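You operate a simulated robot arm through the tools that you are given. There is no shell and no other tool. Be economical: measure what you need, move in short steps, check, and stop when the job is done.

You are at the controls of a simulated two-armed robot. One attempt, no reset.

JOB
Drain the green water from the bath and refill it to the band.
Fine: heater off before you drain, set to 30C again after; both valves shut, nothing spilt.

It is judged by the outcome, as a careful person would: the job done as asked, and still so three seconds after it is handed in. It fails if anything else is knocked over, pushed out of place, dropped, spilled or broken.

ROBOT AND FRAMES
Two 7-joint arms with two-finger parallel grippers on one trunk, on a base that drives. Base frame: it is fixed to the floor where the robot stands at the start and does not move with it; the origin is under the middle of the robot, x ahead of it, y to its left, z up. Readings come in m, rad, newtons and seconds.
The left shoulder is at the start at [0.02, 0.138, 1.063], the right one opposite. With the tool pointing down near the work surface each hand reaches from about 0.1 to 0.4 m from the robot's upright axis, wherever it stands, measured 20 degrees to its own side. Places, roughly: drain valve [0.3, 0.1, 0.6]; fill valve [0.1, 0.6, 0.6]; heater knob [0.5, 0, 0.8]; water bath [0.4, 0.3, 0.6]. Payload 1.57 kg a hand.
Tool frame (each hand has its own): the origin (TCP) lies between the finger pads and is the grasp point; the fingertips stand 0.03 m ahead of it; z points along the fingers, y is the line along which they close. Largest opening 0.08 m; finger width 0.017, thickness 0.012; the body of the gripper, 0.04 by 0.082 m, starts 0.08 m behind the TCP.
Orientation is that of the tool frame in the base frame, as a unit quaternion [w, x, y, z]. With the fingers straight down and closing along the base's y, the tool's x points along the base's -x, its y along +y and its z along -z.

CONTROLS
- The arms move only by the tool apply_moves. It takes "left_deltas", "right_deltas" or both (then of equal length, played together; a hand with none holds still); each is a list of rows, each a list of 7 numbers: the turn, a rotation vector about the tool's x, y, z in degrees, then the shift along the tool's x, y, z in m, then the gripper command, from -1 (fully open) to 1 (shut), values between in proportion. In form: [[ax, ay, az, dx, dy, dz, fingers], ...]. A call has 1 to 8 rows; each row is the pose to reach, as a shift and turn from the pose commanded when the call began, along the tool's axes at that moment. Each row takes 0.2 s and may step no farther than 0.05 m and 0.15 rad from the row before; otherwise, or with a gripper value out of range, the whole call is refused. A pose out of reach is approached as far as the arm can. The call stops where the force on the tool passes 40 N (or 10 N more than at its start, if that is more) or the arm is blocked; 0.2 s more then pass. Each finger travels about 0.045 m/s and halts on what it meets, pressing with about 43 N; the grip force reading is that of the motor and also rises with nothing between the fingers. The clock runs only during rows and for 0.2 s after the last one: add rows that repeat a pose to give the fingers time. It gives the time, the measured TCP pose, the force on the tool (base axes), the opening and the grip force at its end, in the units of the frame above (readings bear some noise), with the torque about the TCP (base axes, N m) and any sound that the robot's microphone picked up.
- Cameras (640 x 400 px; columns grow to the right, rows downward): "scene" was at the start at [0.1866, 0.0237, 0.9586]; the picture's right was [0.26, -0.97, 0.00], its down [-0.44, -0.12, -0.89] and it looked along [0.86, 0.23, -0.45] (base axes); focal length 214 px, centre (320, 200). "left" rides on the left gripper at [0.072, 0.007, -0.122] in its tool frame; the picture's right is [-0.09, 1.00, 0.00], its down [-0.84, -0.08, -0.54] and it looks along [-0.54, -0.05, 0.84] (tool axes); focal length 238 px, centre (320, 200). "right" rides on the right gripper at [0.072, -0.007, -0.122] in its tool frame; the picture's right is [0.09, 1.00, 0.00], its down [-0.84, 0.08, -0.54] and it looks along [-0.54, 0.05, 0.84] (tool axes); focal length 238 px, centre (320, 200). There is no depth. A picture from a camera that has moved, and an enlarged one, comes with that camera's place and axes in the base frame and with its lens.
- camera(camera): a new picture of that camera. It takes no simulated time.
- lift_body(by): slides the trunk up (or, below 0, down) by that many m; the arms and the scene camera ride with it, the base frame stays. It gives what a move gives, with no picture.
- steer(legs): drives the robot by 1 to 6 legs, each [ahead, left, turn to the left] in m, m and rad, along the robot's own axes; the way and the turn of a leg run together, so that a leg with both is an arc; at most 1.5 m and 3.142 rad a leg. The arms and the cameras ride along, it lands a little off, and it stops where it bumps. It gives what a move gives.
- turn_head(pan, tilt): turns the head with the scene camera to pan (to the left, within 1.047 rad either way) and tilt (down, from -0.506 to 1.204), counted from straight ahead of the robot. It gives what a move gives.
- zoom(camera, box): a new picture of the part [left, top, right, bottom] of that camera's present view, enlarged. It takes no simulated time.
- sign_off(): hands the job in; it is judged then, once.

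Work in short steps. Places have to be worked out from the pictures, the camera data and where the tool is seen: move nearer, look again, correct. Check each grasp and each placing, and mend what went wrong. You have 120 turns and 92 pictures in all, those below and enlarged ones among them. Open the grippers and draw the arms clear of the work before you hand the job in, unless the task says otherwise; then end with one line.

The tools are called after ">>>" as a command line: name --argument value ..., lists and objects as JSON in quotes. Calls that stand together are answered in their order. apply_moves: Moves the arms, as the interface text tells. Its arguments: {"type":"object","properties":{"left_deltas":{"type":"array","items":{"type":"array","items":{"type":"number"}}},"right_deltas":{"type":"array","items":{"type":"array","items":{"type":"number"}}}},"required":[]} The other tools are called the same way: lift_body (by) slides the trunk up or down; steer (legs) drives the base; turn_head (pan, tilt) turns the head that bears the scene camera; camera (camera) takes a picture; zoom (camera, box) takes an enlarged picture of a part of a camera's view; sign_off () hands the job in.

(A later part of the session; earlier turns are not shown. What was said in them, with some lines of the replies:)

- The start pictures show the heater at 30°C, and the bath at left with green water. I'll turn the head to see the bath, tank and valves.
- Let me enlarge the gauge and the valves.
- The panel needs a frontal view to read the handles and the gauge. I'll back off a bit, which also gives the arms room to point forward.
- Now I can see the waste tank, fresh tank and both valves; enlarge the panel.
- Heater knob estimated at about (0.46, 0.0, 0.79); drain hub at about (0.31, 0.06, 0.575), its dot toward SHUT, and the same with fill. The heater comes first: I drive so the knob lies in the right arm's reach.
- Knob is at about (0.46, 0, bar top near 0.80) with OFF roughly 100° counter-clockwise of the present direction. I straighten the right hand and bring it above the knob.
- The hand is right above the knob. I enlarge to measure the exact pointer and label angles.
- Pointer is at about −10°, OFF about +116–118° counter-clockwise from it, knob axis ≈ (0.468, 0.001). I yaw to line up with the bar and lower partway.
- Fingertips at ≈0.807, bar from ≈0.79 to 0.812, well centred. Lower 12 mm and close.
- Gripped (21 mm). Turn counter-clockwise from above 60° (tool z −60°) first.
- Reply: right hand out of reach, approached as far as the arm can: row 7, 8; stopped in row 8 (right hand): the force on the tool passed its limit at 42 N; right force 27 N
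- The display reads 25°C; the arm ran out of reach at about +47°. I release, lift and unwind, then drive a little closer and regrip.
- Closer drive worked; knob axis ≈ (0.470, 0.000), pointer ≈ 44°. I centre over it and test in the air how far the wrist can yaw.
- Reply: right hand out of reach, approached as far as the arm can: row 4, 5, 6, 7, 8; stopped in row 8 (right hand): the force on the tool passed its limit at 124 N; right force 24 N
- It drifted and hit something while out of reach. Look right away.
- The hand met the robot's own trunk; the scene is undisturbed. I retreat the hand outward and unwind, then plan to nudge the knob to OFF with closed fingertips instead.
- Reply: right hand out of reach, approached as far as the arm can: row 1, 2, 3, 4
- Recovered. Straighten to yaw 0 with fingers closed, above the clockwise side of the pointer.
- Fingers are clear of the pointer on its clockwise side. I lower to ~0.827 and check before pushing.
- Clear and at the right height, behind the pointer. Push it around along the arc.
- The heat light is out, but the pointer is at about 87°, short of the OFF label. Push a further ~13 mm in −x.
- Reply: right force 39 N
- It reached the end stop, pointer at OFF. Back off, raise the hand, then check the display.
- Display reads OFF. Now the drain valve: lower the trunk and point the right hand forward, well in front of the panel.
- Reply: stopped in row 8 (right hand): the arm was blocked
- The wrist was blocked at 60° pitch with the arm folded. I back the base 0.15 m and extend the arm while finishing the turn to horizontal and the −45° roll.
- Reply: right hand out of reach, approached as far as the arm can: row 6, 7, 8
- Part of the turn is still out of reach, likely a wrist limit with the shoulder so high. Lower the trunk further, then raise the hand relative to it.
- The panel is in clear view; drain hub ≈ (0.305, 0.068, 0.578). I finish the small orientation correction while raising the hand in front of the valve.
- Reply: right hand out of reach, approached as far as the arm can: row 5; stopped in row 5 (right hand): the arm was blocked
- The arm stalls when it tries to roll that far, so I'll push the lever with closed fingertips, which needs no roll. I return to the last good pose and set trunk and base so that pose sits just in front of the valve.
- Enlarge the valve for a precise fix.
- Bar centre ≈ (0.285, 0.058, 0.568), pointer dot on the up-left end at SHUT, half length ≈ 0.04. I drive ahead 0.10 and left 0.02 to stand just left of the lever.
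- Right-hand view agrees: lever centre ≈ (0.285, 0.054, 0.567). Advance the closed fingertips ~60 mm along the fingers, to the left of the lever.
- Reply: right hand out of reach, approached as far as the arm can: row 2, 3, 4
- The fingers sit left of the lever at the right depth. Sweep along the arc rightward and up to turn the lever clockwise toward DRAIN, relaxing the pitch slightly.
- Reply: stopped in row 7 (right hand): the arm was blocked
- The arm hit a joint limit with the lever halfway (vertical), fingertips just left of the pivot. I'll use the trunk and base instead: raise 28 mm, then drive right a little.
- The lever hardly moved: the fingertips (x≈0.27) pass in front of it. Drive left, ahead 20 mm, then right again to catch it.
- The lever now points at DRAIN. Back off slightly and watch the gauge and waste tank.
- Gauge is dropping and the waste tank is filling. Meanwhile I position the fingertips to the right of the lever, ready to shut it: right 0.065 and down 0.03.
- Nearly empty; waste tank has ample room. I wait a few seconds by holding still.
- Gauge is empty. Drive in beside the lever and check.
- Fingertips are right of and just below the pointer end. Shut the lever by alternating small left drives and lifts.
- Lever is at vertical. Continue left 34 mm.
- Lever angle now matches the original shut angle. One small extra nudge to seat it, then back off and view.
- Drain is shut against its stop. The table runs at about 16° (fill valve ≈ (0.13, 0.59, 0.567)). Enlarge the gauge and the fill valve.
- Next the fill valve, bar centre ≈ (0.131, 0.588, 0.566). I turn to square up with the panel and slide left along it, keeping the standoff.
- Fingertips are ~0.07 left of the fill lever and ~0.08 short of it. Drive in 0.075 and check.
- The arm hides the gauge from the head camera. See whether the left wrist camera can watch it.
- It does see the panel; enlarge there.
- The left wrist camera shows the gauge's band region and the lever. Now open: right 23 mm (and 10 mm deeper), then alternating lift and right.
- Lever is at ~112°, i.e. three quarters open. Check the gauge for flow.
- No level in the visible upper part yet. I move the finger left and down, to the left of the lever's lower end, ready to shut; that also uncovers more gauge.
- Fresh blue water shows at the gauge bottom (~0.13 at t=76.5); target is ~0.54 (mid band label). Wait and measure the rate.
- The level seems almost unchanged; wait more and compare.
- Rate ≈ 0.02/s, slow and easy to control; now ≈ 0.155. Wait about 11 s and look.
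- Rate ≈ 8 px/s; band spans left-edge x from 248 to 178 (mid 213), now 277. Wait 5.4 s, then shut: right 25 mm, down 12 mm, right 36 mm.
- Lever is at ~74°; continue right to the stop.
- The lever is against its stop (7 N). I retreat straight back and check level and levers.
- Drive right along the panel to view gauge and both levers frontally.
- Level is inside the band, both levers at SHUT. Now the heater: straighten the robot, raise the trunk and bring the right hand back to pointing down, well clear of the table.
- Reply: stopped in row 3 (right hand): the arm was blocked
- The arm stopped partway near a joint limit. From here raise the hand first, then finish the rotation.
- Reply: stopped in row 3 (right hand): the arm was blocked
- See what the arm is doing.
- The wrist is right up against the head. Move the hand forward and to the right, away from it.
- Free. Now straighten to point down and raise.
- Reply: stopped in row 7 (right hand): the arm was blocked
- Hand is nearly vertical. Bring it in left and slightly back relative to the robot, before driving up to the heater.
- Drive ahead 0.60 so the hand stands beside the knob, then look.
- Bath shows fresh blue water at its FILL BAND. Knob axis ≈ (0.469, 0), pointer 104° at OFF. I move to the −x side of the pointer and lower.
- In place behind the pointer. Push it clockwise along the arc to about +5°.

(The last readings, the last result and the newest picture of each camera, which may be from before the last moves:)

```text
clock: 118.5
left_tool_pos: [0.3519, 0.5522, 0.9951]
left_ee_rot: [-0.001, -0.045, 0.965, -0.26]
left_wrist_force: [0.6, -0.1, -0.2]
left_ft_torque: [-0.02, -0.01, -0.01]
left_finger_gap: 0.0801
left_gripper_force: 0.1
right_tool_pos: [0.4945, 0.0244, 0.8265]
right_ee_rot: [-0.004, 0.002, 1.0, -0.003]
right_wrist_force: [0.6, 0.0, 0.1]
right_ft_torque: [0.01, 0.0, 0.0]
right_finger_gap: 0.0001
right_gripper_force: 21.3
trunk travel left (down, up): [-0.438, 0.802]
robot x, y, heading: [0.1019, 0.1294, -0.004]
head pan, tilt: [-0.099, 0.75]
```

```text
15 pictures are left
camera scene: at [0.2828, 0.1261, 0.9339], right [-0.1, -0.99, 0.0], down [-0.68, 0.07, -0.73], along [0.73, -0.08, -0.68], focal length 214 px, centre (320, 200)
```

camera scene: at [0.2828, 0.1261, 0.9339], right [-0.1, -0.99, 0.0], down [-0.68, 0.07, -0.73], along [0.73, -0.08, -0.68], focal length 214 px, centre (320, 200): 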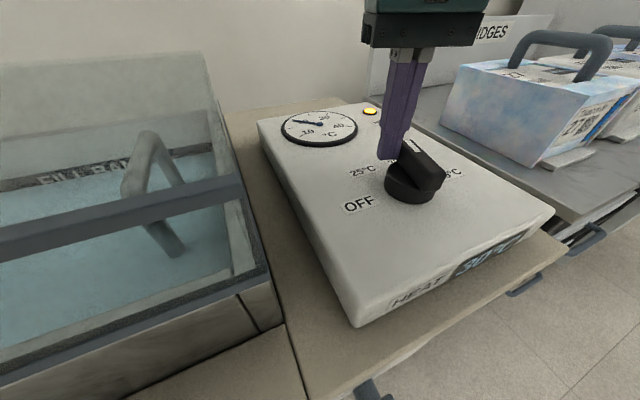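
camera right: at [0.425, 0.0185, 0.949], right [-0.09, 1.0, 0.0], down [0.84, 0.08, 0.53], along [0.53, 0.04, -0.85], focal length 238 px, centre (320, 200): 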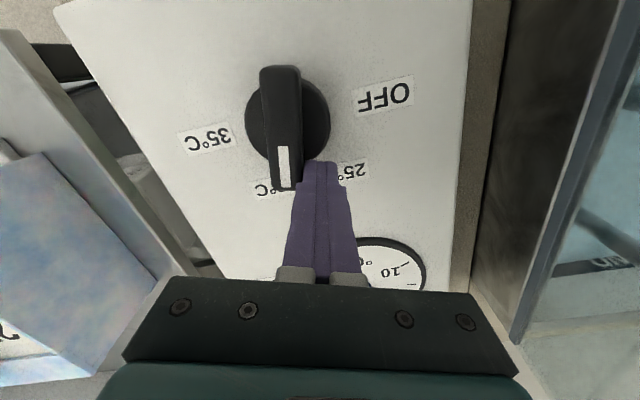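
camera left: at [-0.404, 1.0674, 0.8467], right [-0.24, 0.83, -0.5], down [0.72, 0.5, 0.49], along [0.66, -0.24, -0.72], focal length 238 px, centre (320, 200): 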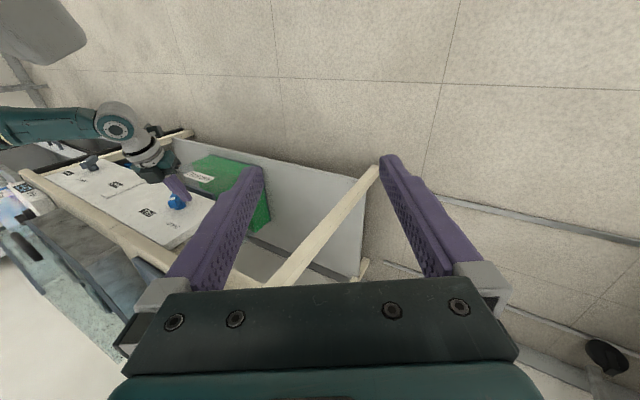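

The display already shows 30°C. Push a few more degrees so the pointer lines up with the 30°C label, then withdraw upward.

>>> apply_moves --right_deltas '[[0, 0, 0, -0.006, -0.0065, 0, 1], [0, 0, 0, -0.006, -0.0065, 0, 1], [0, 0, 0, -0.006, 0.015, 0, 1], [0, 0, 0, -0.006, 0.015, -0.04, 1], [0, 0, 0, -0.006, 0.015, -0.08, 1]]'

>>> camera --camera "right"

>>> zoom --camera "scene" --box '[280, 80, 560, 300]'

```text
clock: 119.7
left_tool_pos: [0.3541, 0.553, 0.9951]
left_ee_rot: [-0.001, -0.045, 0.965, -0.258]
left_wrist_force: [-1.1, -0.4, 0.3]
left_ft_torque: [-0.02, 0.0, -0.05]
left_finger_gap: 0.0801
left_gripper_force: 0.0
right_tool_pos: [0.5011, 0.0419, 0.9084]
right_ee_rot: [-0.005, 0.001, 1.0, -0.002]
right_wrist_force: [0.4, -0.4, 0.1]
right_ft_torque: [-0.03, 0.02, -0.01]
right_finger_gap: 0.0001
right_gripper_force: 21.4
trunk travel left (down, up): [-0.438, 0.802]
robot x, y, heading: [0.1032, 0.1358, -0.009]
head pan, tilt: [-0.099, 0.75]
```

```text
14 pictures are left
camera right: at [0.4313, 0.0347, 1.0303], right [-0.09, 1.0, 0.0], down [0.84, 0.08, 0.53], along [0.53, 0.04, -0.85], focal length 238 px, centre (320, 200)
```

right: 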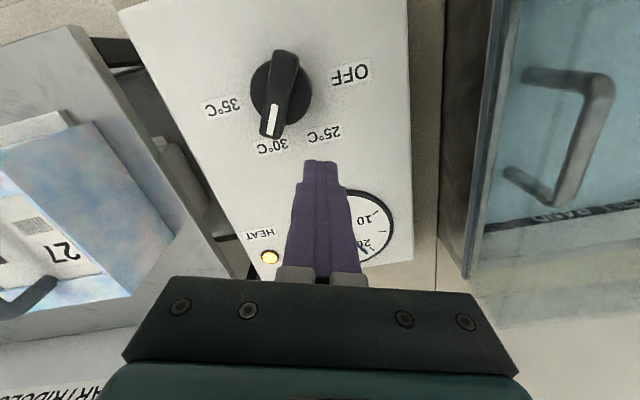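

```text
1.82 times, centred on (420, 190) of scene
camera zoom: at [0.2829, 0.1262, 0.9339], right [-0.1, -0.99, 0.0], down [-0.68, 0.07, -0.73], along [0.73, -0.08, -0.68], focal length 390 px, centre (138, 218)
```

zoom: 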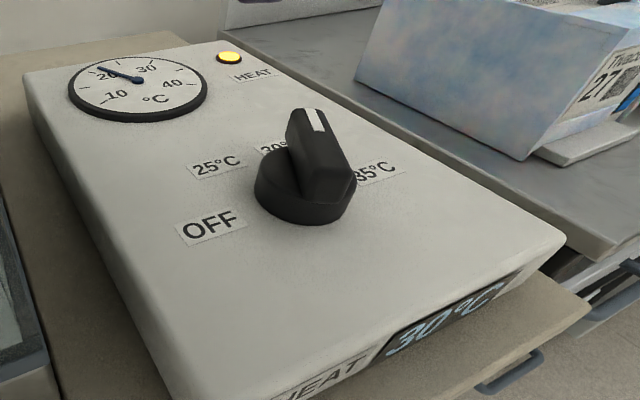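

Pointer on 30°C, lamp on, display 30°C. Open the gripper, back away and do a final check of the gauge and levers.

>>> apply_moves --right_deltas '[[0, 0, 0, 0, 0, -0.03, 0], [0, 0, 0, 0, 0, -0.03, -1], [0, 0, 0, 0, 0, -0.03, -1], [0, 0, 0, 0, 0, -0.03, -1], [0, 0, 0, 0, 0, -0.03, -1]]'

>>> steer --legs '[[-0.55, 0, 0]]'

>>> turn_head --pan 0.3 --tilt 0.5

>>> camera --camera "scene"

```text
clock: 120.9
left_tool_pos: [0.3518, 0.5524, 0.9958]
left_ee_rot: [-0.001, -0.045, 0.965, -0.259]
left_wrist_force: [-0.6, 0.4, -0.8]
left_ft_torque: [-0.01, 0.0, 0.0]
left_finger_gap: 0.08
left_gripper_force: 0.0
right_tool_pos: [0.5021, 0.0421, 0.9316]
right_ee_rot: [-0.011, 0.002, 1.0, -0.003]
right_wrist_force: [0.0, 0.0, 0.5]
right_ft_torque: [0.03, 0.0, 0.04]
right_finger_gap: 0.0802
right_gripper_force: 0.1
trunk travel left (down, up): [-0.438, 0.802]
robot x, y, heading: [0.1007, 0.1337, -0.007]
head pan, tilt: [-0.099, 0.75]
```

```text
clock: 124.1
left_tool_pos: [-0.1976, 0.5562, 0.997]
left_ee_rot: [0.0, -0.046, 0.965, -0.259]
left_wrist_force: [0.7, 0.2, -0.5]
left_ft_torque: [0.0, -0.01, -0.01]
left_finger_gap: 0.0801
left_gripper_force: 0.1
right_tool_pos: [-0.0488, 0.047, 0.9325]
right_ee_rot: [-0.011, 0.0, 1.0, -0.003]
right_wrist_force: [0.4, -0.5, -0.6]
right_ft_torque: [0.0, 0.02, 0.04]
right_finger_gap: 0.0801
right_gripper_force: 0.1
trunk travel left (down, up): [-0.438, 0.802]
robot x, y, heading: [-0.445, 0.1377, -0.002]
head pan, tilt: [-0.099, 0.75]
```

```text
clock: 125.0
left_tool_pos: [-0.1961, 0.5563, 0.9972]
left_ee_rot: [0.0, -0.046, 0.965, -0.258]
left_wrist_force: [0.0, 0.5, 0.1]
left_ft_torque: [0.01, 0.04, -0.01]
left_finger_gap: 0.08
left_gripper_force: 0.0
right_tool_pos: [-0.0488, 0.0462, 0.9317]
right_ee_rot: [-0.012, 0.0, 1.0, -0.002]
right_wrist_force: [0.3, 0.4, 0.2]
right_ft_torque: [-0.01, 0.03, -0.04]
right_finger_gap: 0.0801
right_gripper_force: 0.1
trunk travel left (down, up): [-0.438, 0.802]
robot x, y, heading: [-0.4452, 0.1391, -0.001]
head pan, tilt: [0.3, 0.499]
```

```text
12 pictures are left
camera scene: at [-0.2624, 0.1641, 0.9558], right [0.29, -0.96, 0.0], down [-0.46, -0.14, -0.88], along [0.84, 0.26, -0.48], focal length 214 px, centre (320, 200)
```

scene: 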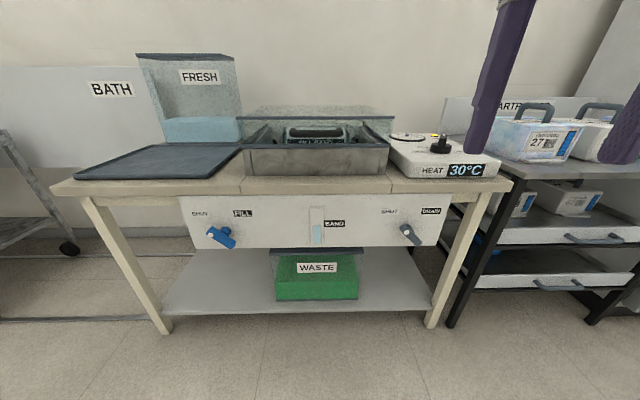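

>>> zoom --camera "scene" --box '[180, 185, 450, 265]'

>>> zoom --camera "scene" --box '[290, 195, 360, 250]'

```text
2.37 times, centred on (315, 225) of scene
camera zoom: at [-0.2624, 0.1641, 0.9558], right [0.29, -0.96, 0.0], down [-0.46, -0.14, -0.88], along [0.84, 0.26, -0.48], focal length 508 px, centre (332, 141)
```

zoom: 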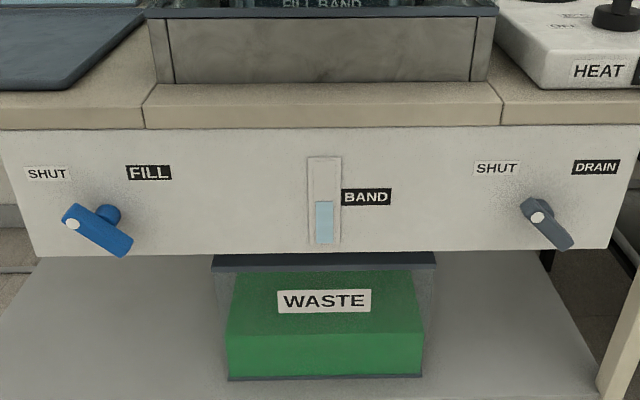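

```text
7.27 times, centred on (325, 222) of scene
camera zoom: at [-0.2624, 0.1641, 0.9558], right [0.29, -0.96, 0.0], down [-0.46, -0.14, -0.88], along [0.84, 0.26, -0.48], focal length 1560 px, centre (284, 36)
```

zoom: 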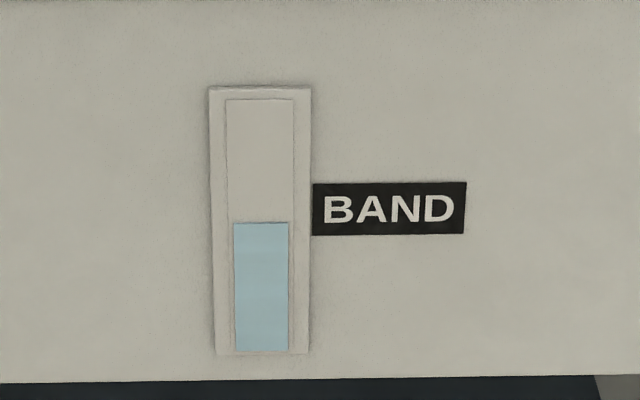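

The gauge reads ≈0.51, inside the label's span but below its middle. I check against the FILL BAND strip in the bath itself.

>>> zoom --camera "scene" --box '[235, 100, 400, 185]'

```text
3.88 times, centred on (318, 142) of scene
camera zoom: at [-0.2624, 0.1641, 0.9558], right [0.29, -0.96, 0.0], down [-0.46, -0.14, -0.88], along [0.84, 0.26, -0.48], focal length 832 px, centre (330, 423)
```

zoom: 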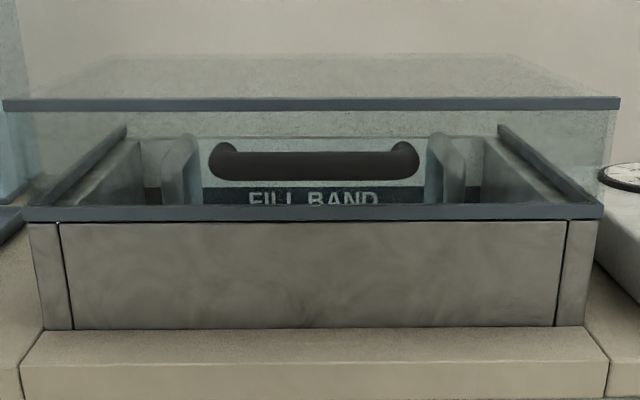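

Raise the trunk to look down into the bath.

>>> lift_body --by 0.3

>>> turn_head --pan 0.15 --tilt 0.65

>>> zoom --camera "scene" --box '[180, 60, 440, 240]'

```text
clock: 128.0
left_tool_pos: [-0.1973, 0.5561, 1.2965]
left_ee_rot: [0.0, -0.046, 0.965, -0.26]
left_wrist_force: [-0.1, 0.1, -0.1]
left_ft_torque: [-0.02, -0.02, -0.01]
left_finger_gap: 0.08
left_gripper_force: 0.1
right_tool_pos: [-0.0477, 0.0467, 1.2334]
right_ee_rot: [-0.013, 0.0, 1.0, -0.003]
right_wrist_force: [-0.3, -0.1, 0.6]
right_ft_torque: [0.02, 0.0, -0.01]
right_finger_gap: 0.0802
right_gripper_force: 0.0
trunk travel left (down, up): [-0.738, 0.502]
robot x, y, heading: [-0.4459, 0.1399, -0.001]
head pan, tilt: [0.3, 0.499]
```

```text
clock: 128.7
left_tool_pos: [-0.1977, 0.5553, 1.2963]
left_ee_rot: [0.001, -0.046, 0.965, -0.259]
left_wrist_force: [0.5, 0.2, 0.7]
left_ft_torque: [-0.02, -0.02, -0.01]
left_finger_gap: 0.0803
left_gripper_force: 0.1
right_tool_pos: [-0.0486, 0.0464, 1.2313]
right_ee_rot: [-0.012, 0.0, 1.0, -0.003]
right_wrist_force: [-0.2, 0.1, 0.9]
right_ft_torque: [0.0, -0.02, 0.0]
right_finger_gap: 0.08
right_gripper_force: 0.1
trunk travel left (down, up): [-0.738, 0.502]
robot x, y, heading: [-0.4452, 0.1389, -0.004]
head pan, tilt: [0.15, 0.649]
```

```text
2.22 times, centred on (310, 150) of scene
camera zoom: at [-0.2636, 0.1503, 1.2425], right [0.15, -0.99, 0.0], down [-0.6, -0.09, -0.8], along [0.79, 0.12, -0.6], focal length 477 px, centre (342, 311)
```

zoom: 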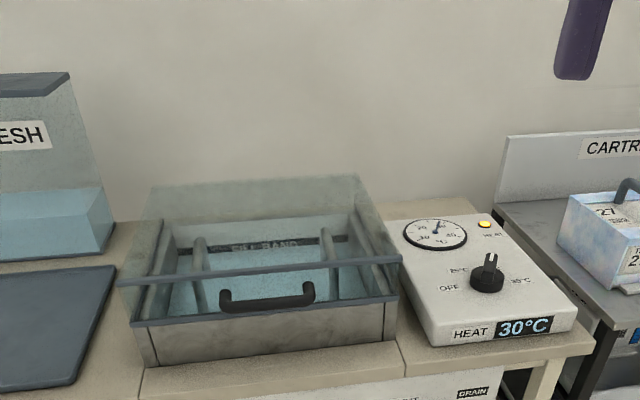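

>>> zoom --camera "scene" --box '[240, 145, 345, 195]'

```text
6.10 times, centred on (292, 170) of scene
camera zoom: at [-0.2636, 0.1503, 1.2425], right [0.15, -0.99, 0.0], down [-0.6, -0.09, -0.8], along [0.79, 0.12, -0.6], focal length 1307 px, centre (488, 383)
```

zoom: 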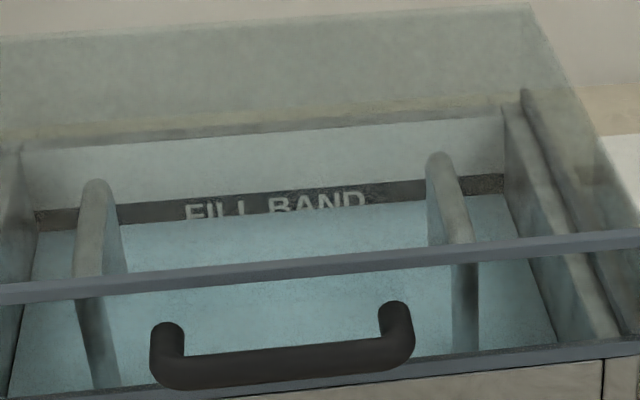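

The waterline cuts through the FILL BAND strip. Both levers point to SHUT, the heater reads 30°C, and the arms are clear with grippers open, so I'm handing the job in.

>>> sign_off

```text
The job is handed in.
```

The green water is drained and the bath refilled to the band; the heater was off before draining and is back at 30°C, both valves are shut, and I saw nothing spilt.
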